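You operate a simulated robot arm through the tools that you are given. There is no shell and no other tool. Be economical: measure what you need, move in short steps, check, and stop when the job is done.

You are at the controls of a simulated two-armed robot. One attempt, no reset.

TASK
The part-wound reel overheated and tripped: heater off, unplug the reel, pay all lead out, plug in, reset the trip.
Fine: in that order; reel plug and trip are on the transformer; free the brake, leave it free. Heater stays off; other plugs, switches stay. Where these are worked on the way, their far stop is far enough and under half their travel is too little: reel plug.

Only the result counts: the job must be done as asked and must still hold three seconds after the hand-in. Knocking over, shifting, dropping, spilling or breaking anything else fails it.

THE ROBOT
Two 7-joint arms with two-finger parallel grippers on one trunk, on a base that drives. Base frame: it is fixed to the floor where the robot stands at the start and does not move with it; the origin is under the middle of the robot, x ahead of it, y to its left, z up. Lengths are in cm, angles in rad, forces in N, time in s.
The left shoulder is at the start at [5, 16.1, 109.8], the right one opposite. With the tool pointing down near the work surface each hand reaches from about 20 to 68 cm from the robot's upright axis, wherever it stands, measured 20 degrees to its own side. Places, roughly: heater [60, -10, 40]; heater dial [50, 0, 80]; lead reel [60, -230, 110]; red main switch [80, -210, 110]; reel brake lever [70, -230, 130]; reel plug [70, -200, 90]; reel trip switch [80, -210, 110]; splitter plug [90, -190, 90]; splitter trip switch [100, -200, 110]; tools plug [80, -190, 90]; tools trip switch [90, -200, 110]. Payload 3.43 kg a hand.
The TCP of each hand is the grasp point between the finger pads, 3 cm short of the fingertips. In the tool frame z runs along the fingers and y along their closing line. The gripper opens to 9.4 cm. The fingers are 2.8 cm wide and 1 cm thick; the gripper's body (5 by 9.6 cm) begins 5.5 cm behind the TCP.
Orientation is that of the tool frame in the base frame, as a unit quaternion [w, x, y, z]. With the fingers straight down and closing along the base's y, the tool's x points along the base's -x, its y along +y and its z along -z.

THE INTERFACE
- The arms move only by the tool arm_command. It takes "left_steps", "right_steps" or both (then of equal length, played together; a hand with none holds still); each is a list of rows, each a list of 7 numbers: the turn, a rotation vector about the base's x, y, z in rad, then the shift along the base's x, y, z in cm, then the gripper command, from -1 (shut) to 1 (fully open), values between in proportion. In form: [[rx, ry, rz, tx, ty, tz, fingers], ...]. A call has 1 to 8 rows; each row shifts and turns the commanded pose from where the row before left it. Each row takes 0.2 s and may step no farther than 5 cm and 0.15 rad from the row before; otherwise, or with a gripper value out of range, the whole call is refused. Where a pose cannot be reached the arm comes as near as it can. A force on the tool above 60 N (or 10 N above the force at the start of the call, whichever is more), or a blocked arm, ends the call early, and 0.2 s more pass. The fingers move at their own pace (about 4.5 cm/s each) and stop on an object; they squeeze with about 31 N. The grip force told is the motor's: it shows also when the fingers shut on nothing. Time passes only in rows, and 0.2 s behind the last, so rows that do not move let the fingers close. The reply holds the time, the measured pose of the TCP, the force on the tool along the base axes, the opening and the grip force, in the units named above and with some noise, with the torque about the TCP (base axes, N m) and any sound that the robot's microphone picked up, and new pictures: "views" is both (left out), scene, wrist or none (wrist: the cameras of the hands that moved).
- Cameras (640 x 400 px; columns grow to the right, rows downward): "scene" is now at [12.8, 1.52, 122.49]; the picture's right is [0.12, -0.99, 0.00], its down [-0.65, -0.08, -0.76] and it looks along [0.75, 0.09, -0.66] (base axes); focal length 214 px, centre (320, 200). "left" rides on the left gripper at [7.6, -1.4, -10.3] in its tool frame; the picture's right is [0.18, 0.98, 0.00], its down [-0.75, 0.14, -0.64] and it looks along [-0.63, 0.12, 0.77] (tool axes); focal length 243 px, centre (320, 200). "right" rides on the right gripper at [7.6, 1.4, -10.2] in its tool frame; the picture's right is [-0.18, 0.98, 0.00], its down [-0.75, -0.14, -0.64] and it looks along [-0.63, -0.12, 0.77] (tool axes); focal length 243 px, centre (320, 200). There is no depth. A picture from a camera that has moved, and an enlarged one, comes with that camera's place and axes in the base frame and with its lens. The place of the scene camera against the robot may be out by one fixed shift of up to 1.8 cm in any direction.
- move_column(by): slides the trunk up (or, below 0, down) by that many cm; the arms and the scene camera ride with it, the base frame stays. It gives what a move gives, with no picture.
- steer(legs): drives the robot by 1 to 6 legs, each [ahead, left, turn to the left] in cm, cm and rad, along the robot's own axes; the way and the turn of a leg run together, so that a leg with both is an arc; at most 150 cm and 3.142 rad a leg. The arms and the cameras ride along, it lands a little off, and it stops where it bumps. It gives what a move gives, and a new picture of the scene camera.
- aim_head(pan, tilt): turns the head with the scene camera to pan (to the left, within 1.396 rad either way) and tilt (down, from -0.506 to 1.204), counted from straight ahead of the robot. It gives what a move gives, and a new picture of the scene camera.
- zoom(camera, box): a new picture of the part [left, top, right, bottom] of that camera's present view, enlarged. It takes no simulated time.
- finish_job(): hands the job in; it is judged then, once.

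Work in short steps. Places have to be worked out from the pictures, the camera data and where the tool is seen: move nearer, look again, correct. Check each grasp and each placing, and mend what went wrong. You have 120 turns and 260 pictures in all, those below and enlarged ones among them. Open the grippers and draw the arms clear of the work before you hand the job in, unless the task says otherwise; then end with one line.

The tools are called after "Request:" as name(argument=value, ...) on one line, values as JSON. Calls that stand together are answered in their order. arm_command: Moves the arms, as the interface text tells. Its arguments: {"type":"object","properties":{"left_steps":{"type":"array","items":{"type":"array","items":{"type":"number"}}},"right_steps":{"type":"array","items":{"type":"array","items":{"type":"number"}}},"views":{"type":"string","enum":["both","scene","wrist","none"]}},"required":[]} The other tools are called the same way: move_column (by) slides the trunk up or down; steer (legs) drives the base; aim_head (pan, tilt) turns the head that bears the scene camera; zoom (camera, box) takes an enlarged picture of a part of a camera's view; finish_job () hands the job in.

At the start:

```text
t: 0.0
left_ee_pos: [39.07, 20.59, 107.79]
left_tcp_rot: [-0.001, 0.0, 1.0, -0.001]
left_force: [0.3, 0.5, -1.0]
left_moment: [0.04, 0.01, -0.02]
left_opening: 9.4
left_gripper_force: 0.0
right_ee_pos: [36.61, -18.59, 107.6]
right_tcp_rot: [0.001, 0.001, 1.0, 0.0]
right_force: [-0.7, 0.1, -0.5]
right_moment: [0.0, -0.01, 0.02]
right_opening: 9.4
right_gripper_force: 0.0
trunk travel left (down, up): [-12.5, 14.2]
robot x, y, heading: [0.01, 0.19, 0.002]
head pan, tilt: [0.117, 0.716]
```

scene: 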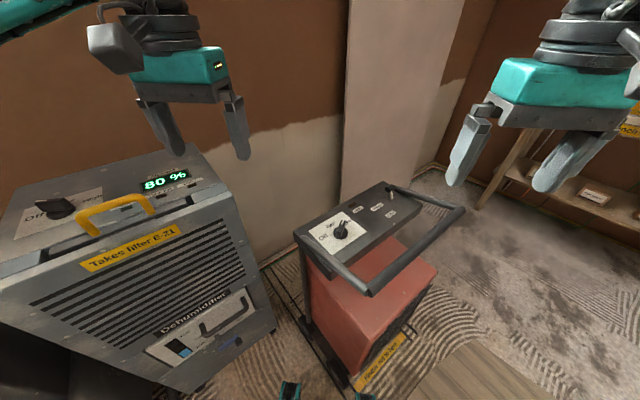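
right: 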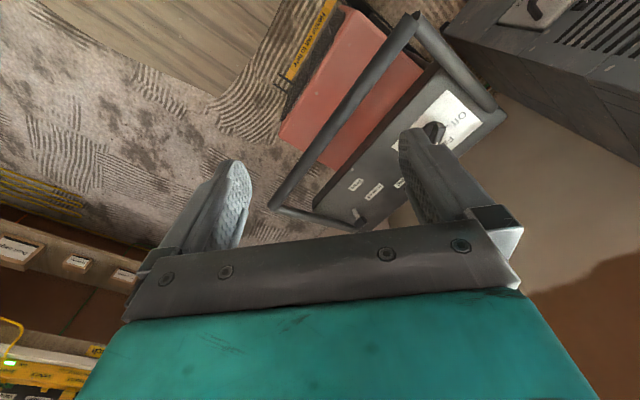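
left: 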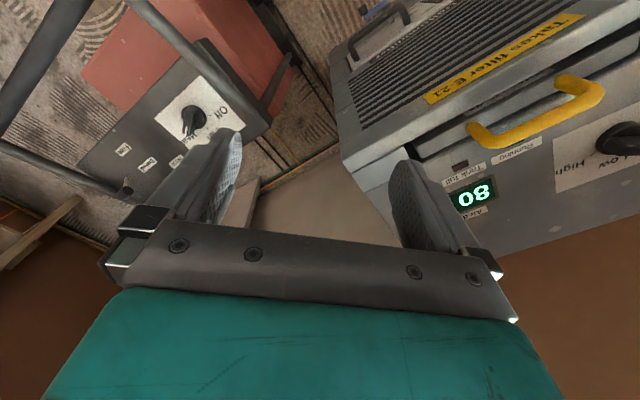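

The heater (red, with dial panel) is ahead; I zoom on its dial to read markings.

Request:
zoom(camera="scene", box=[290, 180, 430, 268])

Request:
zoom(camera="left", box=[100, 60, 260, 200])

```text
4.55 times, centred on (360, 224) of scene
camera zoom: at [12.8, 1.52, 122.49], right [0.12, -0.99, 0.0], down [-0.65, -0.08, -0.76], along [0.75, 0.09, -0.66], focal length 975 px, centre (138, 91)
```

zoom: 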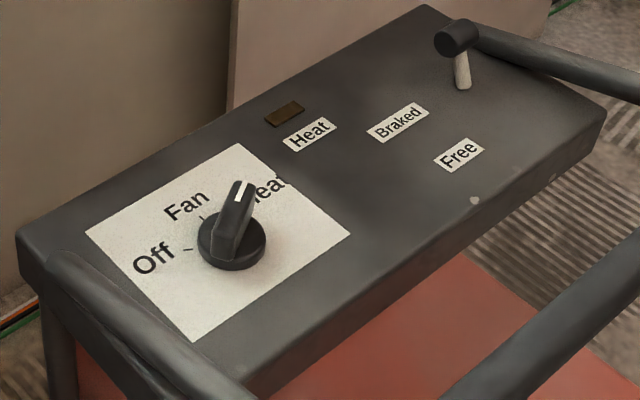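

```text
2.86 times, centred on (180, 130) of left
camera zoom: at [31.52, 19.11, 118.12], right [-0.19, 0.98, 0.0], down [0.75, 0.14, 0.64], along [0.63, 0.12, -0.77], focal length 693 px, centre (720, 400)
```

zoom: 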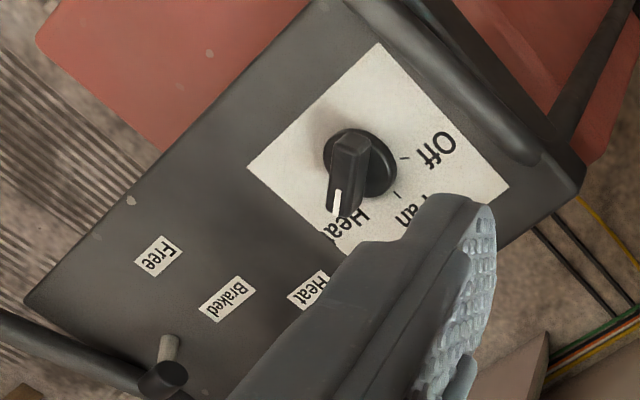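

The dial points to Heat (along +x), Fan and Off are 45° and 90° counter-clockwise from above; the dial is at about [51.4, 0.6, 77–79]. I bring the right hand above it.

Request:
arm_command(right_steps=[[0, 0, 0, 1.8, 2.4, -2.4, 0.1], [0, 0, 0, 1.8, 2.4, -2.4, 0.1], [0, 0, 0, 1.8, 2.4, -2.4, 0.1], [0, 0, 0, 1.8, 2.4, -2.4, 0.1], [0, 0, 0, 1.9, 2.4, -2.4, 0.1], [0, 0, 0, 1.9, 2.4, -2.4, 0.1], [0, 0, 0, 1.9, 2.4, -2.4, 0.1], [0, 0, 0, 1.9, 2.4, -2.4, 0.1]])

```text
t: 1.8
left_ee_pos: [39.02, 20.62, 107.82]
left_tcp_rot: [0.0, -0.001, 1.0, -0.001]
left_force: [0.6, -0.3, -0.4]
left_moment: [0.03, -0.01, -0.03]
left_opening: 9.41
left_gripper_force: 0.1
right_ee_pos: [43.69, -13.38, 91.78]
right_tcp_rot: [0.0, 0.001, 1.0, 0.0]
right_force: [-0.2, -0.1, 1.1]
right_moment: [-0.04, 0.01, 0.05]
right_opening: 5.17
right_gripper_force: 0.1
right hand out of reach, approached as far as the arm can: row 4, 5, 6, 7, 8
trunk travel left (down, up): [-12.5, 14.2]
robot x, y, heading: [-0.16, -0.11, -0.001]
head pan, tilt: [0.117, 0.716]
camera scene: at [12.8, 1.51, 122.49], right [0.12, -0.99, 0.0], down [-0.65, -0.08, -0.76], along [0.75, 0.09, -0.66], focal length 214 px, centre (320, 200)
camera right: at [36.06, -11.96, 101.99], right [0.19, 0.98, 0.0], down [0.75, -0.14, 0.64], along [0.63, -0.12, -0.77], focal length 243 px, centre (320, 200)
```

scene: 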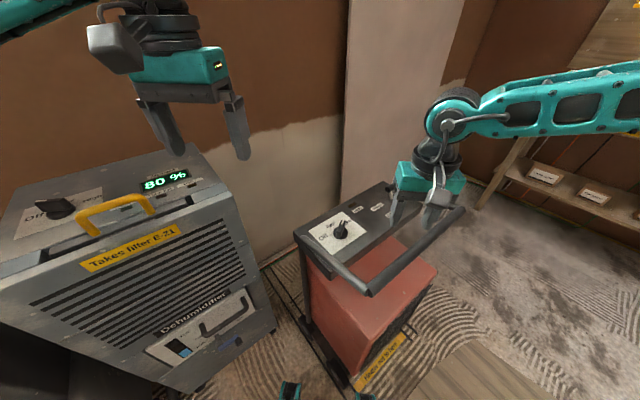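
right: 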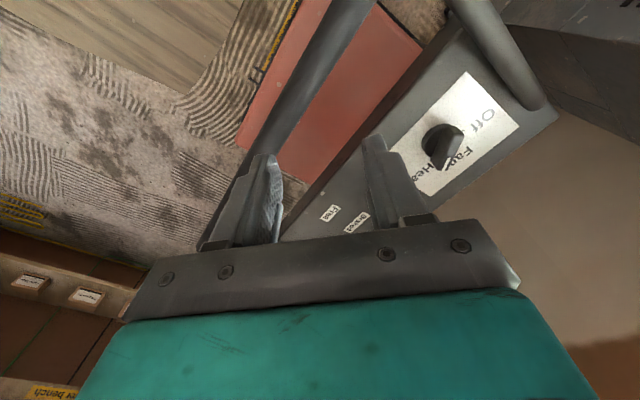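

The right hand can't go that far inward; triangulation now gives the dial base near [53, -0.4, 74]. I turn the robot left so that the dial lies on the right hand's own side.

Request:
arm_command(right_steps=[[0, 0, 0, 0, 0, 3, 0.1]], views="none")

Request:
steer(legs=[[0, 0, 0.42]])

Request:
arm_command(right_steps=[[0, 0, -0.14, 0, 0, 0, 0.1], [0, 0, -0.14, 0, 0, 0, 0.1], [0, 0, -0.14, 0, 0, 0, 0.1]], views="wrist")

```text
t: 2.2
left_ee_pos: [39.0, 20.61, 107.93]
left_tcp_rot: [0.0, -0.001, 1.0, 0.0]
left_force: [0.6, 1.1, -0.4]
left_moment: [0.0, -0.04, 0.02]
left_opening: 9.4
left_gripper_force: 0.0
right_ee_pos: [43.92, -13.39, 94.69]
right_tcp_rot: [0.001, 0.0, 1.0, 0.0]
right_force: [-0.2, -0.8, 0.0]
right_moment: [0.0, -0.03, -0.02]
right_opening: 5.16
right_gripper_force: 0.2
trunk travel left (down, up): [-12.5, 14.2]
robot x, y, heading: [-0.03, -0.07, -0.001]
head pan, tilt: [0.117, 0.716]
```

```text
t: 3.8
left_ee_pos: [27.41, 34.71, 107.97]
left_tcp_rot: [0.001, -0.208, 0.978, 0.0]
left_force: [-0.5, 0.0, -0.1]
left_moment: [-0.02, 0.01, -0.02]
left_opening: 9.41
left_gripper_force: 0.0
right_ee_pos: [45.37, 5.45, 94.83]
right_tcp_rot: [0.0, -0.207, 0.978, 0.0]
right_force: [-0.4, 0.2, 0.4]
right_moment: [-0.02, 0.0, 0.06]
right_opening: 5.16
right_gripper_force: 0.0
trunk travel left (down, up): [-12.5, 14.2]
robot x, y, heading: [-0.21, -0.0, 0.418]
head pan, tilt: [0.117, 0.716]
camera scene: at [11.32, 6.47, 122.49], right [0.51, -0.86, 0.0], down [-0.56, -0.33, -0.76], along [0.65, 0.38, -0.66], focal length 214 px, centre (320, 200)
```

scene: 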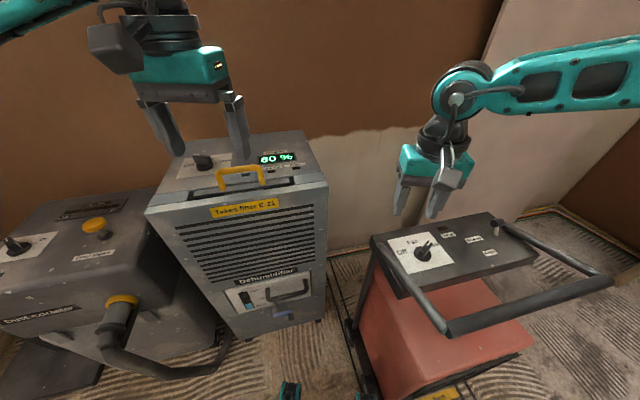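

```text
t: 4.6
left_ee_pos: [27.33, 34.54, 107.89]
left_tcp_rot: [0.0, -0.208, 0.978, 0.0]
left_force: [0.3, 0.1, 0.3]
left_moment: [0.02, -0.02, 0.03]
left_opening: 9.39
left_gripper_force: 0.1
right_ee_pos: [45.36, 5.46, 94.81]
right_tcp_rot: [0.0, 0.003, 1.0, 0.0]
right_force: [0.0, 0.0, -0.7]
right_moment: [0.03, 0.0, 0.03]
right_opening: 5.2
right_gripper_force: 0.1
trunk travel left (down, up): [-12.5, 14.2]
robot x, y, heading: [-0.08, 0.24, 0.42]
head pan, tilt: [0.117, 0.716]
camera right: at [37.77, 7.02, 105.02], right [0.19, 0.98, 0.0], down [0.75, -0.15, 0.64], along [0.63, -0.12, -0.77], focal length 243 px, centre (320, 200)
```

right: 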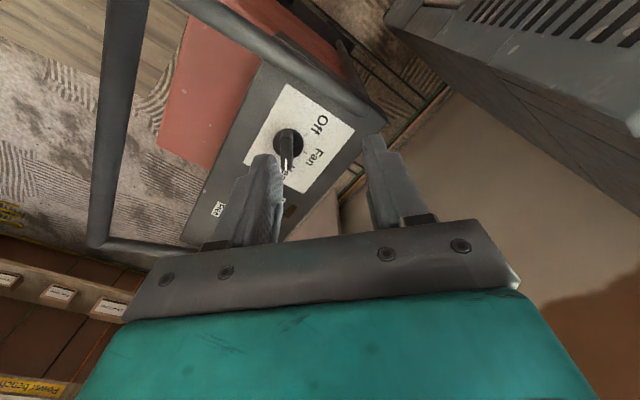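

Dial now sits at about [52.3, -0.3, 74.5]. I move above it and look again.

Request:
arm_command(right_steps=[[0, 0, 0, 1.75, -1.43, -2.7, 0.1], [0, 0, 0, 1.75, -1.43, -2.7, 0.1], [0, 0, 0, 1.75, -1.43, -2.7, 0.1], [0, 0, 0, 1.75, -1.43, -2.7, 0.1], [0, 0, 0, 0, 0, 0, 0.1]])

```text
t: 5.8
left_ee_pos: [27.38, 34.54, 107.77]
left_tcp_rot: [0.0, -0.208, 0.978, 0.0]
left_force: [-0.7, 0.4, 0.1]
left_moment: [0.0, 0.02, 0.0]
left_opening: 9.38
left_gripper_force: 0.0
right_ee_pos: [52.44, -0.24, 83.9]
right_tcp_rot: [0.001, 0.002, 1.0, 0.001]
right_force: [0.4, 0.4, 0.2]
right_moment: [0.0, -0.03, 0.0]
right_opening: 5.17
right_gripper_force: 0.0
trunk travel left (down, up): [-12.5, 14.2]
robot x, y, heading: [0.19, 0.0, 0.409]
head pan, tilt: [0.117, 0.716]
camera scene: at [11.33, 6.45, 122.49], right [0.51, -0.86, 0.0], down [-0.56, -0.33, -0.76], along [0.65, 0.38, -0.66], focal length 214 px, centre (320, 200)
camera right: at [44.73, 1.35, 94.14], right [0.19, 0.98, 0.0], down [0.75, -0.14, 0.64], along [0.63, -0.12, -0.77], focal length 243 px, centre (320, 200)
```

scene: 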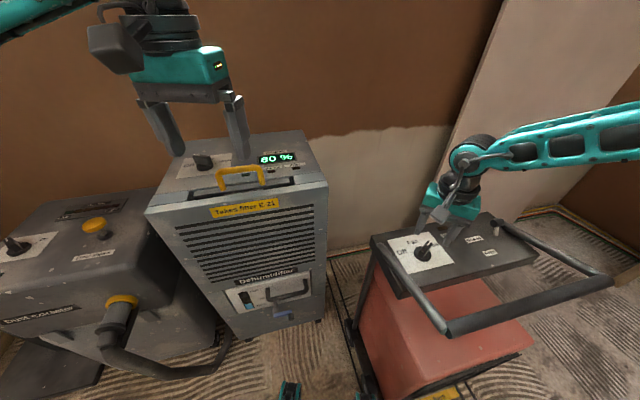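
right: 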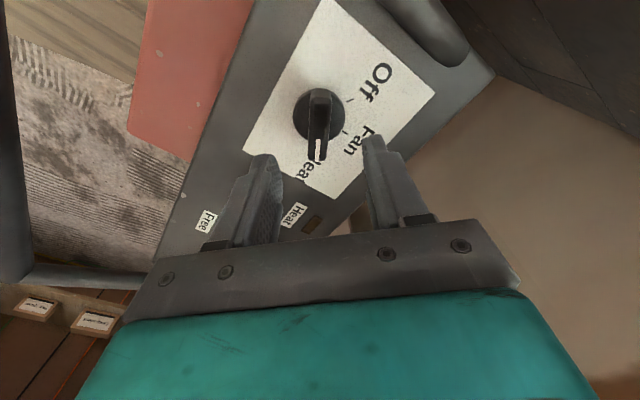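

Dial is at about [52.1, -0.2, 74], bar along x. I descend to straddle it.

Request:
arm_command(right_steps=[[0, 0, 0, -0.3, 0, -2, 0.1], [0, 0, 0, 0, 0, -2, 0.1], [0, 0, 0, 0, 0, -1.5, 0.1], [0, 0, 0, 0, 0, -0.5, 0.1], [0, 0, 0, 0, 0, 0, 0.1]])

Request:
zoom(camera="scene", box=[360, 190, 520, 290])

```text
t: 7.0
left_ee_pos: [27.16, 34.75, 107.87]
left_tcp_rot: [0.002, -0.209, 0.978, -0.001]
left_force: [-0.7, 0.2, -0.1]
left_moment: [0.01, 0.01, 0.0]
left_opening: 9.39
left_gripper_force: 0.2
right_ee_pos: [51.3, -2.21, 81.14]
right_tcp_rot: [0.009, 0.0, 1.0, 0.008]
right_force: [6.6, 4.2, 54.0]
right_moment: [1.75, 0.48, -0.07]
right_opening: 5.46
right_gripper_force: 2.5
right hand out of reach, approached as far as the arm can: row 1, 2, 3, 4
trunk travel left (down, up): [-12.5, 14.2]
robot x, y, heading: [-0.13, 0.14, 0.415]
head pan, tilt: [0.117, 0.716]
camera scene: at [10.98, 6.48, 122.58], right [0.51, -0.86, 0.0], down [-0.56, -0.33, -0.76], along [0.65, 0.38, -0.65], focal length 214 px, centre (320, 200)
camera right: at [43.46, -0.79, 91.16], right [0.19, 0.98, 0.02], down [0.74, -0.15, 0.65], along [0.65, -0.11, -0.76], focal length 243 px, centre (320, 200)
```

scene: 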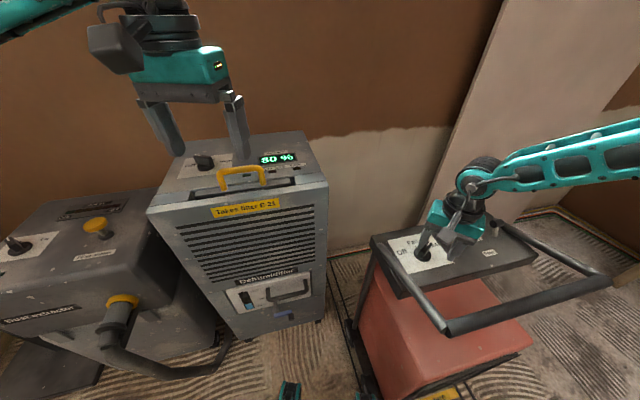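
right: 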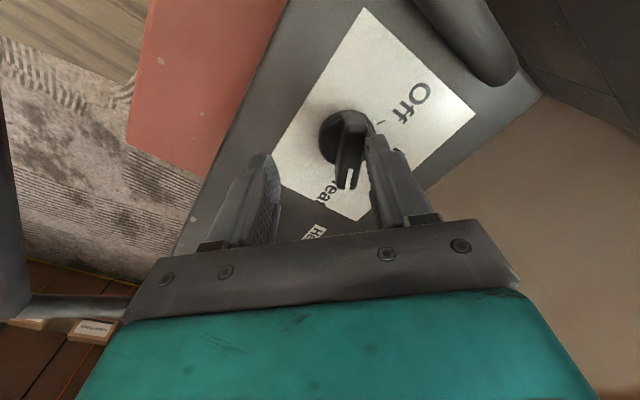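

```text
4.00 times, centred on (440, 240) of scene
camera zoom: at [10.98, 6.48, 122.58], right [0.51, -0.86, 0.0], down [-0.56, -0.33, -0.76], along [0.65, 0.38, -0.65], focal length 858 px, centre (-160, 40)
```

zoom: 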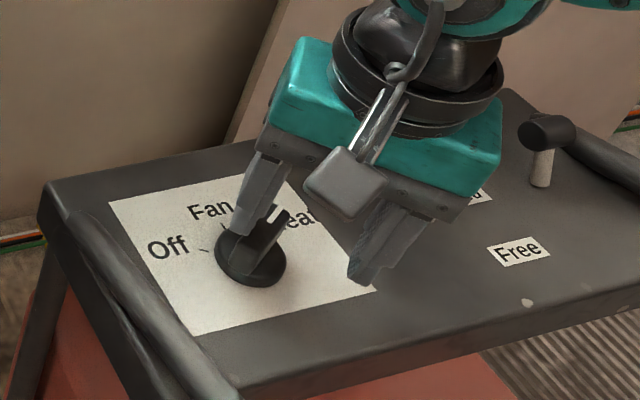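

The arm hit its reach limit and slid sideways, finger resting on the knob. I raise the hand, then lower the trunk for more reach.

Request:
arm_command(right_steps=[[0, 0, 0, 0, 0, 3, 0.1], [0, 0, 0, 0, 0, 4, 0.1], [0, 0, 0, 0, 0, 4, 0.1], [0, 0, 0, 0, 0, 4, 0.1]], views="none")

Request:
move_column(by=-12)

Request:
arm_command(right_steps=[[0, 0, 0, 0, 0, 0, 0.1]])

```text
t: 8.0
left_ee_pos: [27.4, 34.58, 107.93]
left_tcp_rot: [0.0, -0.208, 0.978, 0.0]
left_force: [-1.0, -0.4, 0.2]
left_moment: [0.01, 0.02, 0.0]
left_opening: 9.41
left_gripper_force: 0.2
right_ee_pos: [51.08, -2.62, 95.1]
right_tcp_rot: [0.001, 0.002, 1.0, 0.0]
right_force: [0.0, -0.3, 0.0]
right_moment: [-0.02, -0.02, -0.01]
right_opening: 5.13
right_gripper_force: 0.1
trunk travel left (down, up): [-12.5, 14.2]
robot x, y, heading: [-0.11, -0.13, 0.419]
head pan, tilt: [0.117, 0.716]
```

```text
t: 9.5
left_ee_pos: [27.35, 34.61, 95.95]
left_tcp_rot: [0.001, -0.208, 0.978, 0.001]
left_force: [0.5, -0.2, 0.2]
left_moment: [0.01, 0.0, 0.01]
left_opening: 9.4
left_gripper_force: 0.0
right_ee_pos: [51.18, -2.57, 83.16]
right_tcp_rot: [0.0, 0.001, 1.0, 0.0]
right_force: [0.3, -0.4, 0.2]
right_moment: [-0.02, 0.0, -0.01]
right_opening: 5.2
right_gripper_force: 0.0
trunk travel left (down, up): [-0.5, 26.2]
robot x, y, heading: [0.17, 0.54, 0.415]
head pan, tilt: [0.117, 0.716]
```

```text
t: 9.9
left_ee_pos: [27.44, 34.64, 95.79]
left_tcp_rot: [0.0, -0.209, 0.978, 0.0]
left_force: [-0.8, 0.1, -0.2]
left_moment: [-0.02, 0.0, -0.01]
left_opening: 9.4
left_gripper_force: 0.0
right_ee_pos: [51.05, -2.65, 83.03]
right_tcp_rot: [0.0, 0.002, 1.0, 0.0]
right_force: [0.1, -0.8, -0.3]
right_moment: [0.03, 0.03, 0.01]
right_opening: 5.19
right_gripper_force: 0.2
trunk travel left (down, up): [-0.5, 26.2]
robot x, y, heading: [0.06, 0.1, 0.414]
head pan, tilt: [0.117, 0.716]
camera scene: at [11.33, 6.45, 110.49], right [0.51, -0.86, 0.0], down [-0.56, -0.33, -0.76], along [0.65, 0.38, -0.66], focal length 214 px, centre (320, 200)
camera right: at [43.48, -1.12, 93.31], right [0.19, 0.98, 0.0], down [0.75, -0.14, 0.64], along [0.63, -0.12, -0.77], focal length 243 px, centre (320, 200)
```

scene: 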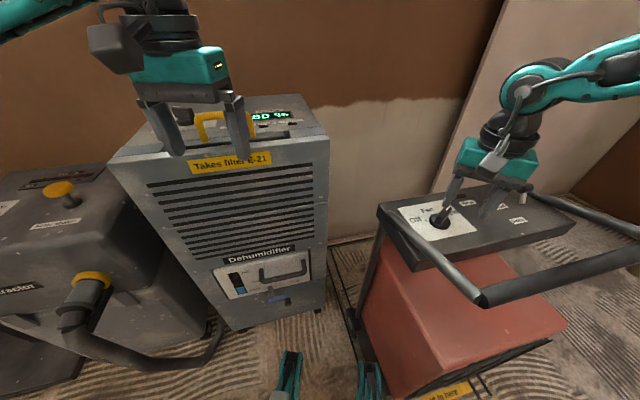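
right: 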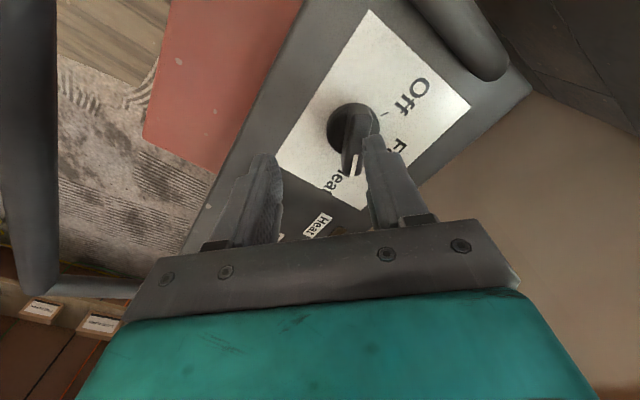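

Dial still at [52.2, -0.1]. I align and descend in short rows.

Request:
arm_command(right_steps=[[0, 0, 0, 1.0, 2.5, 0, 0.1], [0, 0, 0, 0, 0, -1.5, 0.1], [0, 0, 0, 0, 0, -1.5, 0.1], [0, 0, 0, 0, 0, -1.5, 0.1], [0, 0, 0, 0, 0, -0.8, 0.1], [0, 0, 0, 0, 0, 0, 0.1]], views="wrist")

Request:
zoom(camera="scene", box=[380, 160, 540, 260])

```text
t: 11.3
left_ee_pos: [27.36, 34.59, 95.91]
left_tcp_rot: [0.001, -0.208, 0.978, 0.0]
left_force: [0.3, 0.2, 1.1]
left_moment: [0.02, -0.01, 0.0]
left_opening: 9.4
left_gripper_force: 0.0
right_ee_pos: [52.13, -0.06, 77.76]
right_tcp_rot: [0.0, 0.001, 1.0, 0.0]
right_force: [0.6, 0.1, -0.1]
right_moment: [0.0, -0.01, 0.01]
right_opening: 5.17
right_gripper_force: 0.2
trunk travel left (down, up): [-0.5, 26.2]
robot x, y, heading: [0.01, 0.34, 0.417]
head pan, tilt: [0.117, 0.716]
camera right: at [44.48, 1.39, 88.01], right [0.19, 0.98, 0.0], down [0.75, -0.14, 0.64], along [0.63, -0.12, -0.77], focal length 243 px, centre (320, 200)
```

right: 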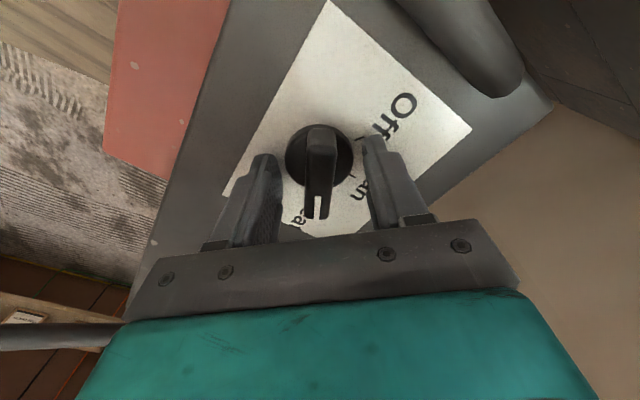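

```text
4.00 times, centred on (460, 210) of scene
camera zoom: at [11.33, 6.45, 110.49], right [0.51, -0.86, 0.0], down [-0.56, -0.33, -0.76], along [0.65, 0.38, -0.66], focal length 858 px, centre (-240, 160)
```

zoom: 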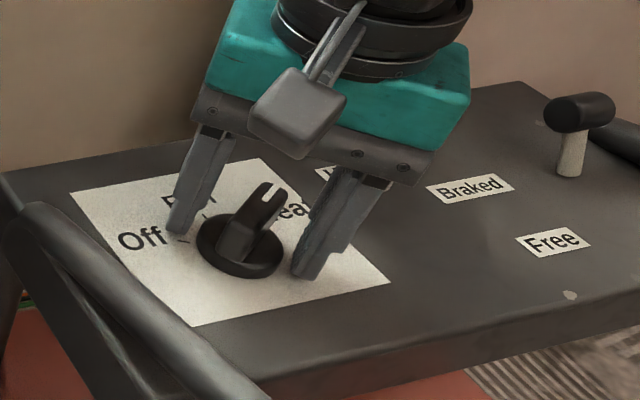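

Fingers straddle the bar; close on it.

Request:
arm_command(right_steps=[[0, 0, 0, 0, 0, 0, -1], [0, 0, 0, 0, 0, 0, -1], [0, 0, 0, 0, 0, 0, -1], [0, 0, 0, 0, 0, 0, -1]], views="wrist")

```text
t: 12.3
left_ee_pos: [27.34, 34.61, 95.78]
left_tcp_rot: [0.0, -0.208, 0.978, 0.0]
left_force: [0.2, -0.1, 0.0]
left_moment: [0.0, -0.01, -0.01]
left_opening: 9.38
left_gripper_force: 0.1
right_ee_pos: [52.11, -0.07, 77.8]
right_tcp_rot: [0.0, 0.001, 1.0, 0.0]
right_force: [-0.2, -3.1, -0.6]
right_moment: [-0.24, -0.15, 0.01]
right_opening: 4.03
right_gripper_force: 44.7
trunk travel left (down, up): [-0.5, 26.2]
robot x, y, heading: [0.04, 0.23, 0.416]
head pan, tilt: [0.117, 0.716]
camera right: at [44.48, 1.35, 88.01], right [0.19, 0.98, 0.0], down [0.75, -0.14, 0.64], along [0.63, -0.12, -0.77], focal length 243 px, centre (320, 200)
```

right: 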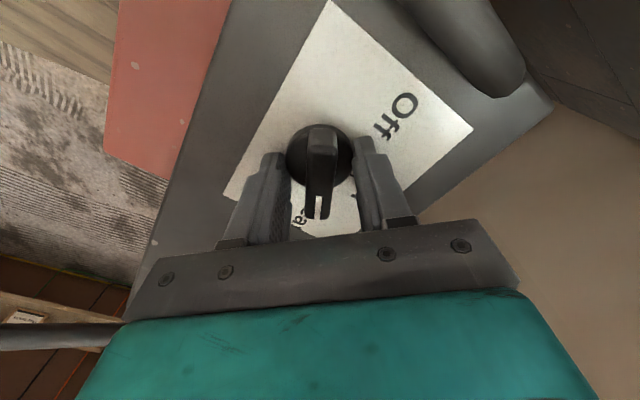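

The fingers grip the round skirt (4 cm). I open, rise 1.2 cm and close on the bar.

Request:
arm_command(right_steps=[[0, 0, 0, 0, 0, 0, 0.1], [0, 0, 0, 0, 0, 0, 0.1], [0, 0, 0, 0.2, 0, 1.2, 0.1], [0, 0, 0, 0, 0, 0, -1], [0, 0, 0, 0, 0, 0, -1], [0, 0, 0, 0, 0, 0, -1], [0, 0, 0, 0, 0, 0, -1]], views="wrist")

```text
t: 13.9
left_ee_pos: [27.31, 34.53, 95.87]
left_tcp_rot: [0.0, -0.208, 0.978, 0.0]
left_force: [0.1, 0.7, 0.6]
left_moment: [-0.01, 0.0, -0.04]
left_opening: 9.4
left_gripper_force: 0.1
right_ee_pos: [52.29, -0.07, 79.03]
right_tcp_rot: [0.0, 0.002, 1.0, 0.0]
right_force: [1.7, -2.8, 1.4]
right_moment: [0.0, 0.34, 0.01]
right_opening: 1.51
right_gripper_force: 44.8
trunk travel left (down, up): [-0.5, 26.2]
robot x, y, heading: [0.02, -0.14, 0.42]
head pan, tilt: [0.117, 0.716]
camera right: at [44.7, 1.35, 89.24], right [0.19, 0.98, 0.0], down [0.75, -0.14, 0.64], along [0.63, -0.12, -0.77], focal length 243 px, centre (320, 200)
```

right: 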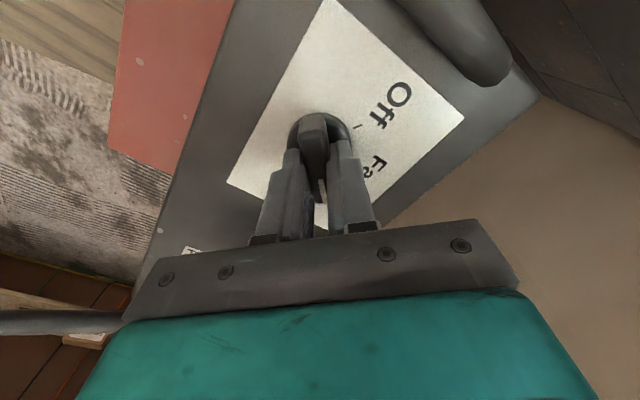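

Bar gripped (1.5 cm). Turn counter-clockwise about the vertical.

Request:
arm_command(right_steps=[[0, 0, 0.12, 0, 0, 0, -1], [0, 0, 0.12, 0, 0, 0, -1], [0, 0, 0.12, 0, 0, 0, -1], [0, 0, 0.12, 0, 0, 0, -1], [0, 0, 0.12, 0, 0, 0, -1], [0, 0, 0.12, 0, 0, 0, -1], [0, 0, 0.12, 0, 0, 0, -1]], views="wrist")

Request:
zoom(camera="scene", box=[380, 160, 540, 260])

```text
t: 15.5
left_ee_pos: [27.33, 34.77, 95.84]
left_tcp_rot: [0.0, -0.208, 0.978, -0.001]
left_force: [0.3, 1.2, -0.3]
left_moment: [0.0, 0.0, -0.01]
left_opening: 9.41
left_gripper_force: 0.0
right_ee_pos: [52.18, 0.08, 78.97]
right_tcp_rot: [0.0, -0.409, 0.913, 0.001]
right_force: [-6.7, 13.1, 0.5]
right_moment: [-0.36, 0.35, -0.07]
right_opening: 1.46
right_gripper_force: 44.3
trunk travel left (down, up): [-0.5, 26.2]
robot x, y, heading: [0.23, -0.07, 0.418]
head pan, tilt: [0.117, 0.716]
camera right: at [46.08, -4.63, 89.23], right [-0.61, 0.79, 0.0], down [0.61, 0.47, 0.64], along [0.51, 0.39, -0.77], focal length 243 px, centre (320, 200)
```

right: 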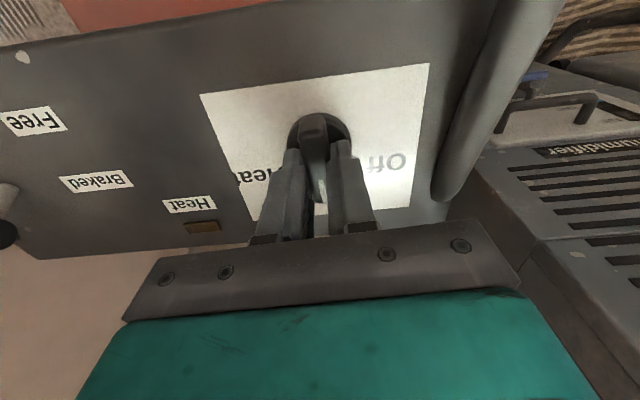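

```text
4.00 times, centred on (460, 210) of scene
camera zoom: at [11.29, 6.56, 110.48], right [0.51, -0.86, 0.0], down [-0.56, -0.34, -0.76], along [0.65, 0.38, -0.66], focal length 858 px, centre (-240, 160)
```

zoom: 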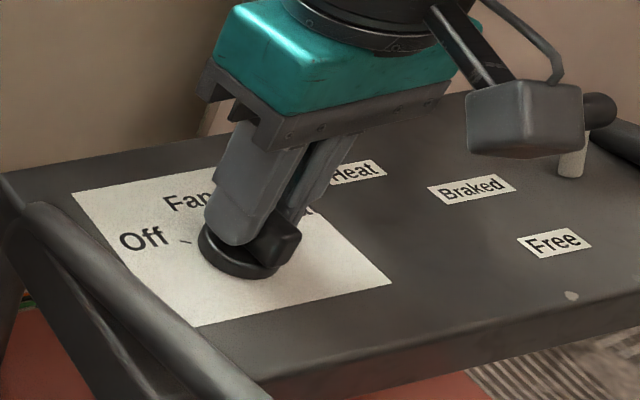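

The dial follows and is at Fan; continue to Off.

Request:
arm_command(right_steps=[[0, 0, 0.12, -0.05, 0.05, 0, -1], [0, 0, 0.12, -0.05, 0.05, 0, -1], [0, 0, 0.12, -0.05, 0.05, 0, -1], [0, 0, 0.12, -0.05, 0.05, 0, -1], [0, 0, 0.12, 0, 0, 0, -1], [0, 0, 0.12, 0, 0, 0, -1], [0, 0, 0.05, 0, 0, 0, -1], [0, 0, 0, 0, 0, 0, -1]], views="wrist")

```text
t: 16.4
left_ee_pos: [27.61, 34.57, 95.85]
left_tcp_rot: [-0.001, -0.208, 0.978, 0.0]
left_force: [0.0, -0.2, 1.1]
left_moment: [0.0, 0.02, 0.0]
left_opening: 9.4
left_gripper_force: 0.1
right_ee_pos: [52.11, 0.07, 78.95]
right_tcp_rot: [0.019, -0.561, 0.828, -0.012]
right_force: [13.5, 4.0, -13.3]
right_moment: [0.28, 0.53, 0.04]
right_opening: 1.56
right_gripper_force: 45.3
right hand out of reach, approached as far as the arm can: row 3, 4
trunk travel left (down, up): [-0.5, 26.2]
robot x, y, heading: [-0.08, -0.05, 0.418]
head pan, tilt: [0.117, 0.716]
stopped in row 4 (right hand): the force on the tool passed its limit at 79 N (the readings are from after the stop); the commanded pose is now the measured one
camera right: at [47.4, -6.49, 89.03], right [-0.84, 0.53, -0.04], down [0.38, 0.65, 0.66], along [0.38, 0.54, -0.75], focal length 243 px, centre (320, 200)
```

right: 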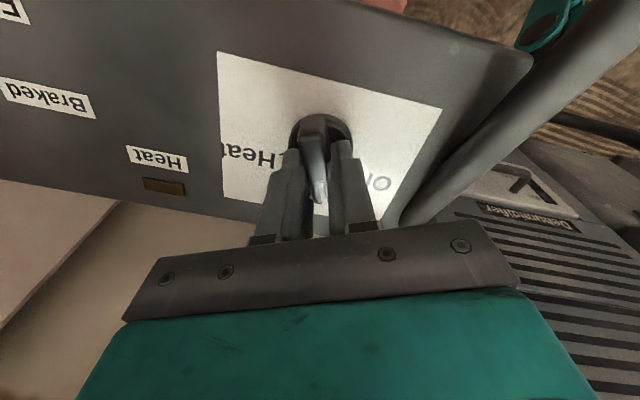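

Wrist limit reached at ~68°. I open, lift straight up and look where the dial rests.

Request:
arm_command(right_steps=[[0, 0, 0, 0, 0, 0, 0.1], [0, 0, 0, 0, 0, 0, 0.1], [0, 0, 0, 0, 0, 0, 0.1], [0, 0, 0, 0, 0, 3, 0.1], [0, 0, -0.15, 0, 0, 3, 0.1], [0, 0, -0.15, 0, 0, 0, 0.1], [0, 0, -0.15, 0, 0, 0, 0.1]], views="wrist")

Request:
zoom(camera="scene", box=[380, 160, 540, 260])

```text
t: 18.0
left_ee_pos: [27.45, 34.61, 95.98]
left_tcp_rot: [0.001, -0.208, 0.978, 0.0]
left_force: [0.3, -0.1, -0.3]
left_moment: [-0.01, 0.02, -0.01]
left_opening: 9.41
left_gripper_force: 0.0
right_ee_pos: [51.79, 0.02, 85.2]
right_tcp_rot: [0.015, -0.362, 0.932, -0.015]
right_force: [-0.7, 0.0, 0.3]
right_moment: [-0.02, -0.01, -0.05]
right_opening: 5.18
right_gripper_force: 0.1
trunk travel left (down, up): [-0.5, 26.2]
robot x, y, heading: [-0.05, 0.15, 0.42]
head pan, tilt: [0.117, 0.716]
camera right: at [44.74, -3.88, 95.29], right [-0.53, 0.85, -0.04], down [0.62, 0.42, 0.66], along [0.58, 0.33, -0.75], focal length 243 px, centre (320, 200)
```

right: 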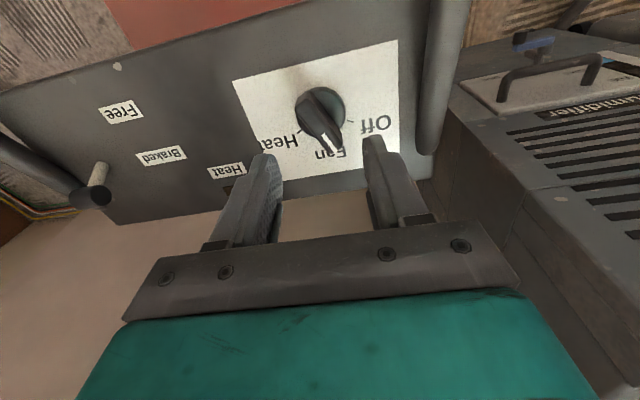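

```text
4.00 times, centred on (460, 210) of scene
camera zoom: at [11.41, 6.44, 110.49], right [0.51, -0.86, 0.0], down [-0.56, -0.33, -0.76], along [0.65, 0.38, -0.66], focal length 858 px, centre (-240, 160)
```

zoom: 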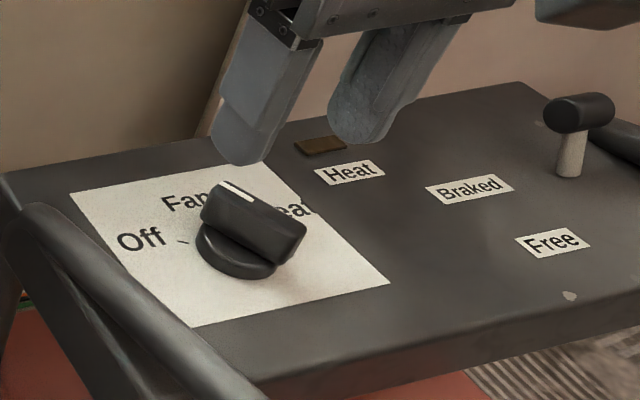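

The dial stands between Fan and Off. I turn the hand back square, close the fingers, and will push the pointer's tip toward Off (-x) with the closed fingertips.

Request:
arm_command(right_steps=[[0, 0, -0.148, 0.9, 0.4, 0, -1], [0, 0, -0.148, 0.9, 0.4, 0, -1], [0, 0, -0.148, 0.9, 0.4, 0, -1], [0, 0, -0.148, 0.8, 0.3, 0, -1], [0, 0, -0.148, 0.7, 0.3, 0, -1], [0, 0, 0, 0, 0, 0, -1]], views="wrist")

```text
t: 19.4
left_ee_pos: [27.42, 34.59, 95.92]
left_tcp_rot: [0.0, -0.207, 0.978, 0.0]
left_force: [0.2, -0.1, 0.6]
left_moment: [0.01, -0.01, 0.0]
left_opening: 9.39
left_gripper_force: 0.0
right_ee_pos: [55.96, 1.91, 85.27]
right_tcp_rot: [0.009, -0.002, 1.0, -0.02]
right_force: [0.2, -0.5, -0.6]
right_moment: [0.01, 0.01, 0.02]
right_opening: 0.0
right_gripper_force: 30.6
trunk travel left (down, up): [-0.5, 26.2]
robot x, y, heading: [0.17, -0.0, 0.417]
head pan, tilt: [0.117, 0.716]
camera right: at [48.1, 3.67, 95.27], right [0.18, 0.98, -0.04], down [0.74, -0.11, 0.66], along [0.65, -0.15, -0.75], focal length 243 px, centre (320, 200)
```

right: 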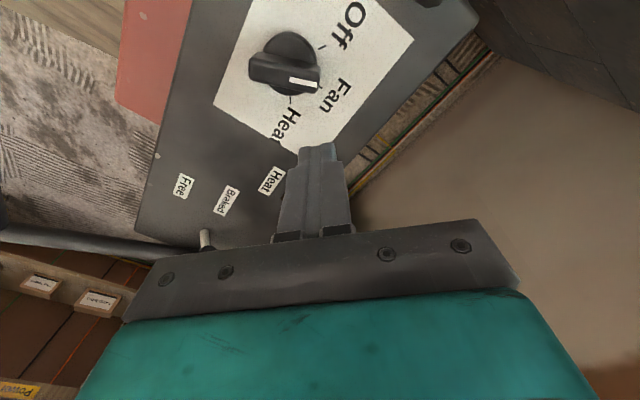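

Descend beside the tip, then push -x.

Request:
arm_command(right_steps=[[0, 0, 0, 0.2, -0.1, -2, -1], [0, 0, 0, 0, 0, -2.2, -1], [0, 0, 0, 0, 0, -2, -1], [0, 0, 0, -0.8, 0, 0, -1], [0, 0, 0, -0.6, 0, 0, -1], [0, 0, 0, -0.6, 0, 0, -1]], views="wrist")

Request:
zoom(camera="scene", box=[380, 160, 540, 260])

```text
t: 20.8
left_ee_pos: [27.44, 34.59, 95.89]
left_tcp_rot: [0.0, -0.208, 0.978, 0.0]
left_force: [-0.6, 0.2, 0.3]
left_moment: [0.01, -0.01, 0.0]
left_opening: 9.41
left_gripper_force: 0.1
right_ee_pos: [53.99, 1.41, 79.14]
right_tcp_rot: [0.01, -0.003, 1.0, -0.02]
right_force: [0.5, -0.3, 0.4]
right_moment: [0.02, 0.03, 0.0]
right_opening: 0.0
right_gripper_force: 30.9
right hand out of reach, approached as far as the arm can: row 3
trunk travel left (down, up): [-0.5, 26.2]
robot x, y, heading: [0.2, -0.22, 0.417]
head pan, tilt: [0.117, 0.716]
camera right: at [46.14, 3.2, 89.19], right [0.18, 0.98, -0.04], down [0.74, -0.11, 0.66], along [0.65, -0.14, -0.75], focal length 243 px, centre (320, 200)
```

right: 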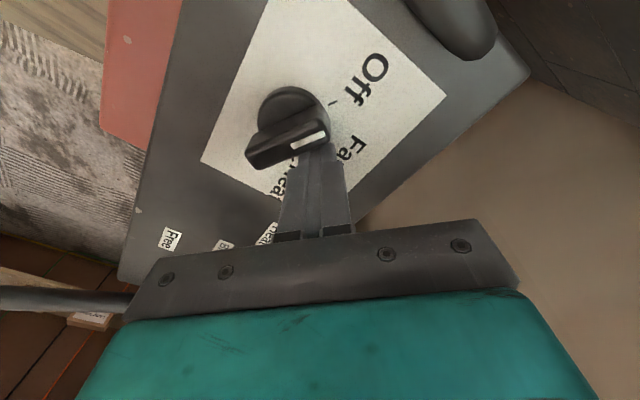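

```text
4.00 times, centred on (460, 210) of scene
camera zoom: at [11.41, 6.43, 110.49], right [0.51, -0.86, 0.0], down [-0.56, -0.33, -0.76], along [0.65, 0.38, -0.66], focal length 858 px, centre (-240, 160)
```

zoom: 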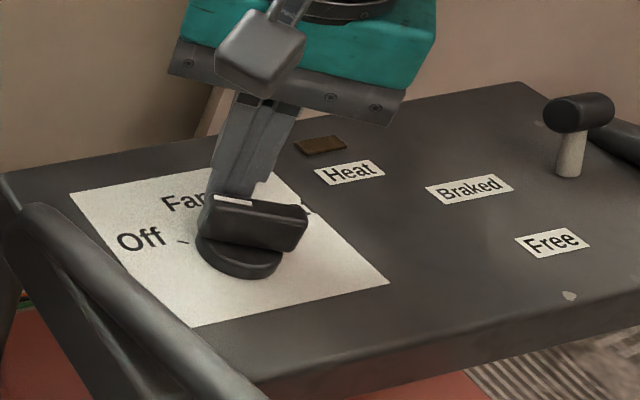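

The bar rotated; continue pushing in small rows.

Request:
arm_command(right_steps=[[0, 0, 0, -0.2, 0.4, 0, -1], [0, 0, 0, -0.4, 0.1, 0, -1], [0, 0, 0, -0.4, 0, 0, -1], [0, 0, 0, -0.4, 0, 0, -1]], views="wrist")

Request:
zoom(camera="scene", box=[380, 160, 540, 260])

```text
t: 21.8
left_ee_pos: [27.74, 34.5, 95.81]
left_tcp_rot: [-0.002, -0.208, 0.978, 0.0]
left_force: [0.3, 0.1, -0.5]
left_moment: [0.02, 0.0, 0.02]
left_opening: 9.39
left_gripper_force: 0.0
right_ee_pos: [53.75, 1.7, 79.3]
right_tcp_rot: [0.019, 0.002, 1.0, -0.018]
right_force: [55.0, -5.5, -0.1]
right_moment: [-0.06, -0.64, 0.63]
right_opening: 0.0
right_gripper_force: 30.9
trunk travel left (down, up): [-0.5, 26.2]
robot x, y, heading: [0.06, -0.12, 0.416]
head pan, tilt: [0.117, 0.716]
camera right: at [45.71, 3.59, 89.08], right [0.19, 0.98, -0.03], down [0.73, -0.12, 0.68], along [0.66, -0.15, -0.74], focal length 243 px, centre (320, 200)
```

right: 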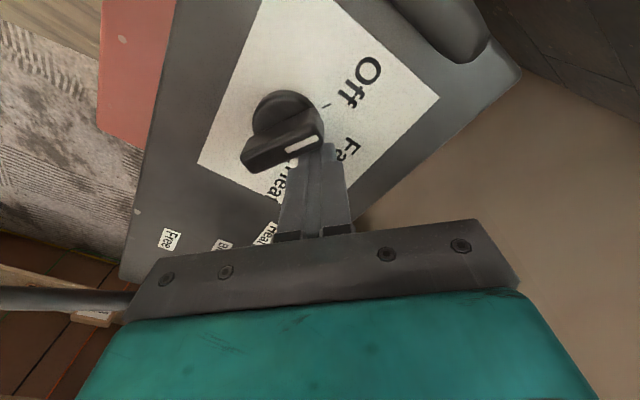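

```text
4.00 times, centred on (460, 210) of scene
camera zoom: at [11.82, 6.4, 110.44], right [0.51, -0.86, 0.0], down [-0.57, -0.33, -0.75], along [0.65, 0.38, -0.66], focal length 858 px, centre (-240, 160)
```

zoom: 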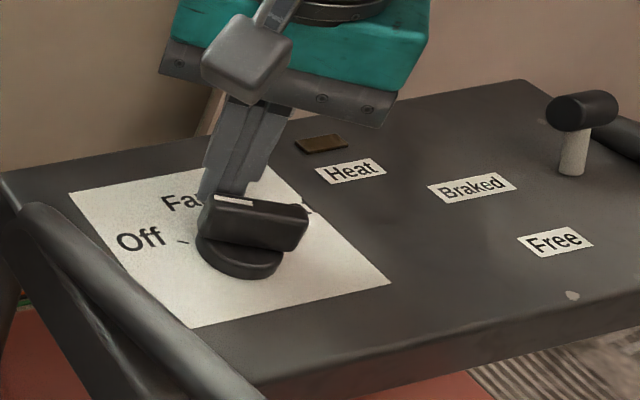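

55 N against the stop: the pointer aligns with the Off mark. I back off, lift and verify.

Request:
arm_command(right_steps=[[0, 0, 0, 1.5, 0, 0, -1], [0, 0, 0, 1, 0, 2, -1], [0, 0, 0, 0, 0, 5, -1], [0, 0, 0, 0, 0, 5, -1], [0, 0, 0, 0, 0, 5, -1]], views="none")

Request:
zoom(camera="scene", box=[380, 160, 540, 260])

```text
t: 23.0
left_ee_pos: [27.41, 34.71, 95.91]
left_tcp_rot: [0.0, -0.209, 0.978, 0.0]
left_force: [-0.3, -0.7, -0.9]
left_moment: [0.0, 0.0, 0.02]
left_opening: 9.39
left_gripper_force: 0.1
right_ee_pos: [55.12, 1.91, 96.15]
right_tcp_rot: [0.009, -0.003, 1.0, -0.021]
right_force: [0.6, 0.0, 0.3]
right_moment: [-0.01, -0.03, -0.03]
right_opening: 0.0
right_gripper_force: 31.1
trunk travel left (down, up): [-0.5, 26.2]
robot x, y, heading: [0.21, 0.08, 0.413]
head pan, tilt: [0.117, 0.716]
```

```text
4.00 times, centred on (460, 210) of scene
camera zoom: at [11.42, 6.44, 110.48], right [0.51, -0.86, 0.0], down [-0.56, -0.33, -0.76], along [0.65, 0.38, -0.66], focal length 858 px, centre (-240, 160)
```

zoom: 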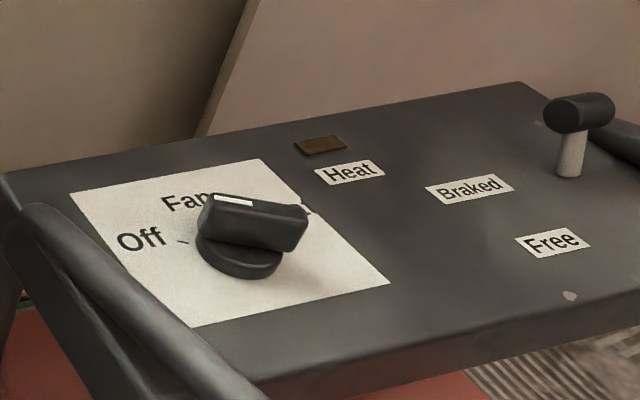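

Dial is at Off, heat lamp dark. Now I retract the right hand, raise the trunk, and turn to look toward the transformer.

Request:
arm_command(right_steps=[[0, 0, 0.14, -3, -3, 2, -1], [0, 0, 0.14, -3.5, -3, 0, -1], [0, 0, 0.14, -3.5, -3, 0, 0], [0, 0, 0, -3.5, -3, 0, 0]], views="none")

Request:
move_column(by=12)

Request:
steer(legs=[[-15, 0, 0], [0, 0, -1.5]])

Request:
aim_head(pan=0, tilt=0.35)

```text
t: 24.0
left_ee_pos: [27.4, 34.5, 95.84]
left_tcp_rot: [0.0, -0.207, 0.978, 0.0]
left_force: [0.1, 0.3, 0.4]
left_moment: [0.01, 0.02, -0.01]
left_opening: 9.41
left_gripper_force: 0.0
right_ee_pos: [41.41, -10.16, 98.07]
right_tcp_rot: [0.012, -0.212, 0.977, -0.016]
right_force: [0.4, -0.3, -0.7]
right_moment: [0.0, 0.02, -0.01]
right_opening: 4.72
right_gripper_force: 0.0
trunk travel left (down, up): [-0.5, 26.2]
robot x, y, heading: [0.17, 0.04, 0.414]
head pan, tilt: [0.117, 0.716]
```

```text
t: 25.5
left_ee_pos: [27.5, 34.57, 107.84]
left_tcp_rot: [0.0, -0.208, 0.978, -0.001]
left_force: [-0.1, -0.5, -0.5]
left_moment: [-0.02, 0.0, 0.02]
left_opening: 9.39
left_gripper_force: 0.0
right_ee_pos: [41.53, -10.01, 110.14]
right_tcp_rot: [0.012, -0.211, 0.977, -0.017]
right_force: [-0.8, -0.3, -0.6]
right_moment: [0.0, -0.01, 0.02]
right_opening: 4.71
right_gripper_force: 0.0
trunk travel left (down, up): [-12.5, 14.2]
robot x, y, heading: [-0.13, -0.43, 0.418]
head pan, tilt: [0.117, 0.716]
```

```text
t: 30.5
left_ee_pos: [23.0, -30.72, 107.87]
left_tcp_rot: [-0.001, 0.512, 0.859, 0.0]
left_force: [0.6, -0.4, -0.2]
left_moment: [0.0, -0.03, 0.01]
left_opening: 9.4
left_gripper_force: 0.0
right_ee_pos: [-20.53, -48.09, 110.26]
right_tcp_rot: [-0.002, 0.509, 0.861, -0.021]
right_force: [0.5, -0.4, -0.1]
right_moment: [0.02, 0.02, -0.05]
right_opening: 4.68
right_gripper_force: 0.0
trunk travel left (down, up): [-12.5, 14.2]
robot x, y, heading: [-13.29, -5.92, -1.076]
head pan, tilt: [0.117, 0.716]
camera scene: at [-6.42, -15.96, 122.49], right [-0.82, -0.57, 0.0], down [-0.38, 0.54, -0.76], along [0.43, -0.62, -0.66], focal length 214 px, centre (320, 200)
```

scene: 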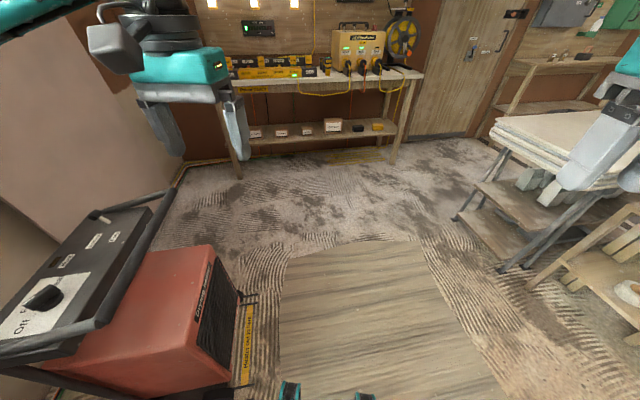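

```text
t: 31.4
left_ee_pos: [23.01, -30.67, 107.91]
left_tcp_rot: [0.0, 0.511, 0.86, 0.0]
left_force: [-0.3, 0.3, -0.5]
left_moment: [0.0, -0.01, 0.01]
left_opening: 9.42
left_gripper_force: 0.2
right_ee_pos: [-20.5, -48.06, 110.25]
right_tcp_rot: [-0.001, 0.51, 0.86, -0.022]
right_force: [0.8, 0.1, 0.9]
right_moment: [0.0, -0.01, 0.01]
right_opening: 4.69
right_gripper_force: 0.1
trunk travel left (down, up): [-12.5, 14.2]
robot x, y, heading: [-13.3, -6.26, -1.077]
head pan, tilt: [0.0, 0.351]
camera scene: at [-6.84, -17.25, 125.75], right [-0.88, -0.47, 0.0], down [-0.16, 0.3, -0.94], along [0.45, -0.83, -0.34], focal length 214 px, centre (320, 200)
```

scene: 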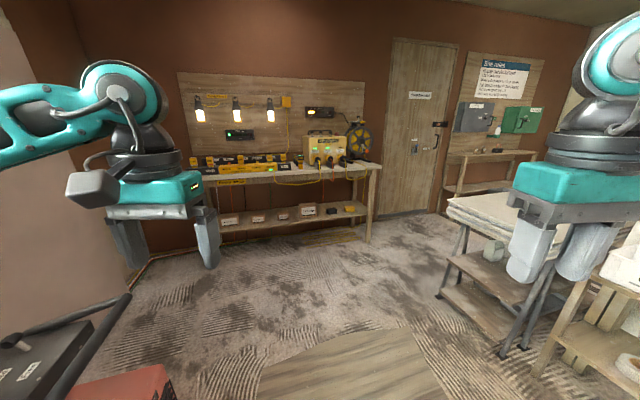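

The transformer and reel sit on the bench ahead. I drive toward it, keeping clear of the heater.

Request:
steer(legs=[[50, -8, 0], [50, 0, 0]])

```text
t: 36.9
left_ee_pos: [62.87, -122.38, 107.86]
left_tcp_rot: [0.0, 0.513, 0.858, 0.0]
left_force: [0.1, 0.3, 0.9]
left_moment: [0.05, 0.02, -0.02]
left_opening: 9.38
left_gripper_force: 0.1
right_ee_pos: [19.33, -139.71, 110.22]
right_tcp_rot: [-0.003, 0.511, 0.859, -0.02]
right_force: [1.1, 0.0, 0.4]
right_moment: [0.01, 0.01, -0.01]
right_opening: 4.69
right_gripper_force: 0.0
trunk travel left (down, up): [-12.5, 14.2]
robot x, y, heading: [26.47, -97.45, -1.081]
head pan, tilt: [0.0, 0.351]
camera scene: at [33.15, -108.85, 125.75], right [-0.88, -0.47, 0.0], down [-0.16, 0.3, -0.94], along [0.44, -0.83, -0.34], focal length 214 px, centre (320, 200)
```

scene: 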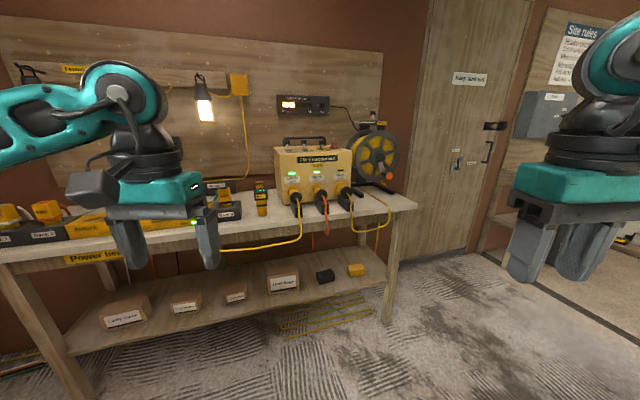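

Zoom on the transformer and reel.

Request:
zoom(camera="scene", box=[250, 110, 420, 216])

Request:
zoom(camera="scene", box=[335, 110, 415, 160])

```text
3.76 times, centred on (335, 163) of scene
camera zoom: at [33.15, -108.85, 125.75], right [-0.88, -0.47, 0.0], down [-0.16, 0.3, -0.94], along [0.44, -0.83, -0.34], focal length 807 px, centre (264, 339)
```

zoom: 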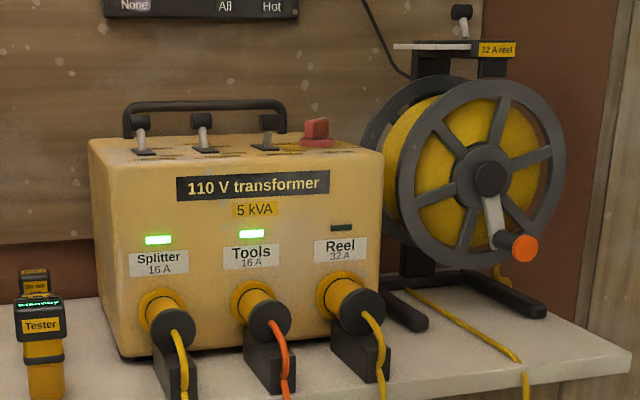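

```text
8.00 times, centred on (375, 135) of scene
camera zoom: at [33.15, -108.85, 125.75], right [-0.88, -0.47, 0.0], down [-0.16, 0.3, -0.94], along [0.44, -0.83, -0.34], focal length 1716 px, centre (-120, 720)
```

zoom: 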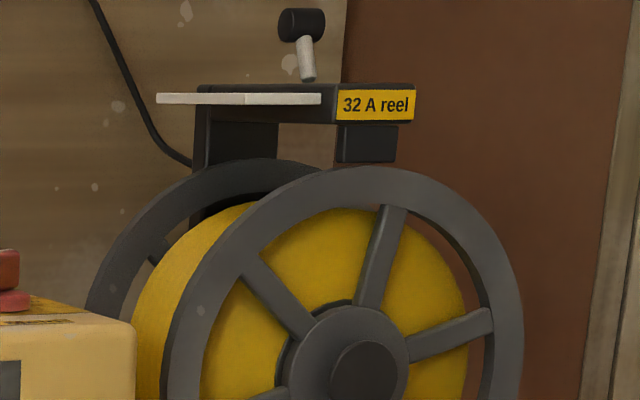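

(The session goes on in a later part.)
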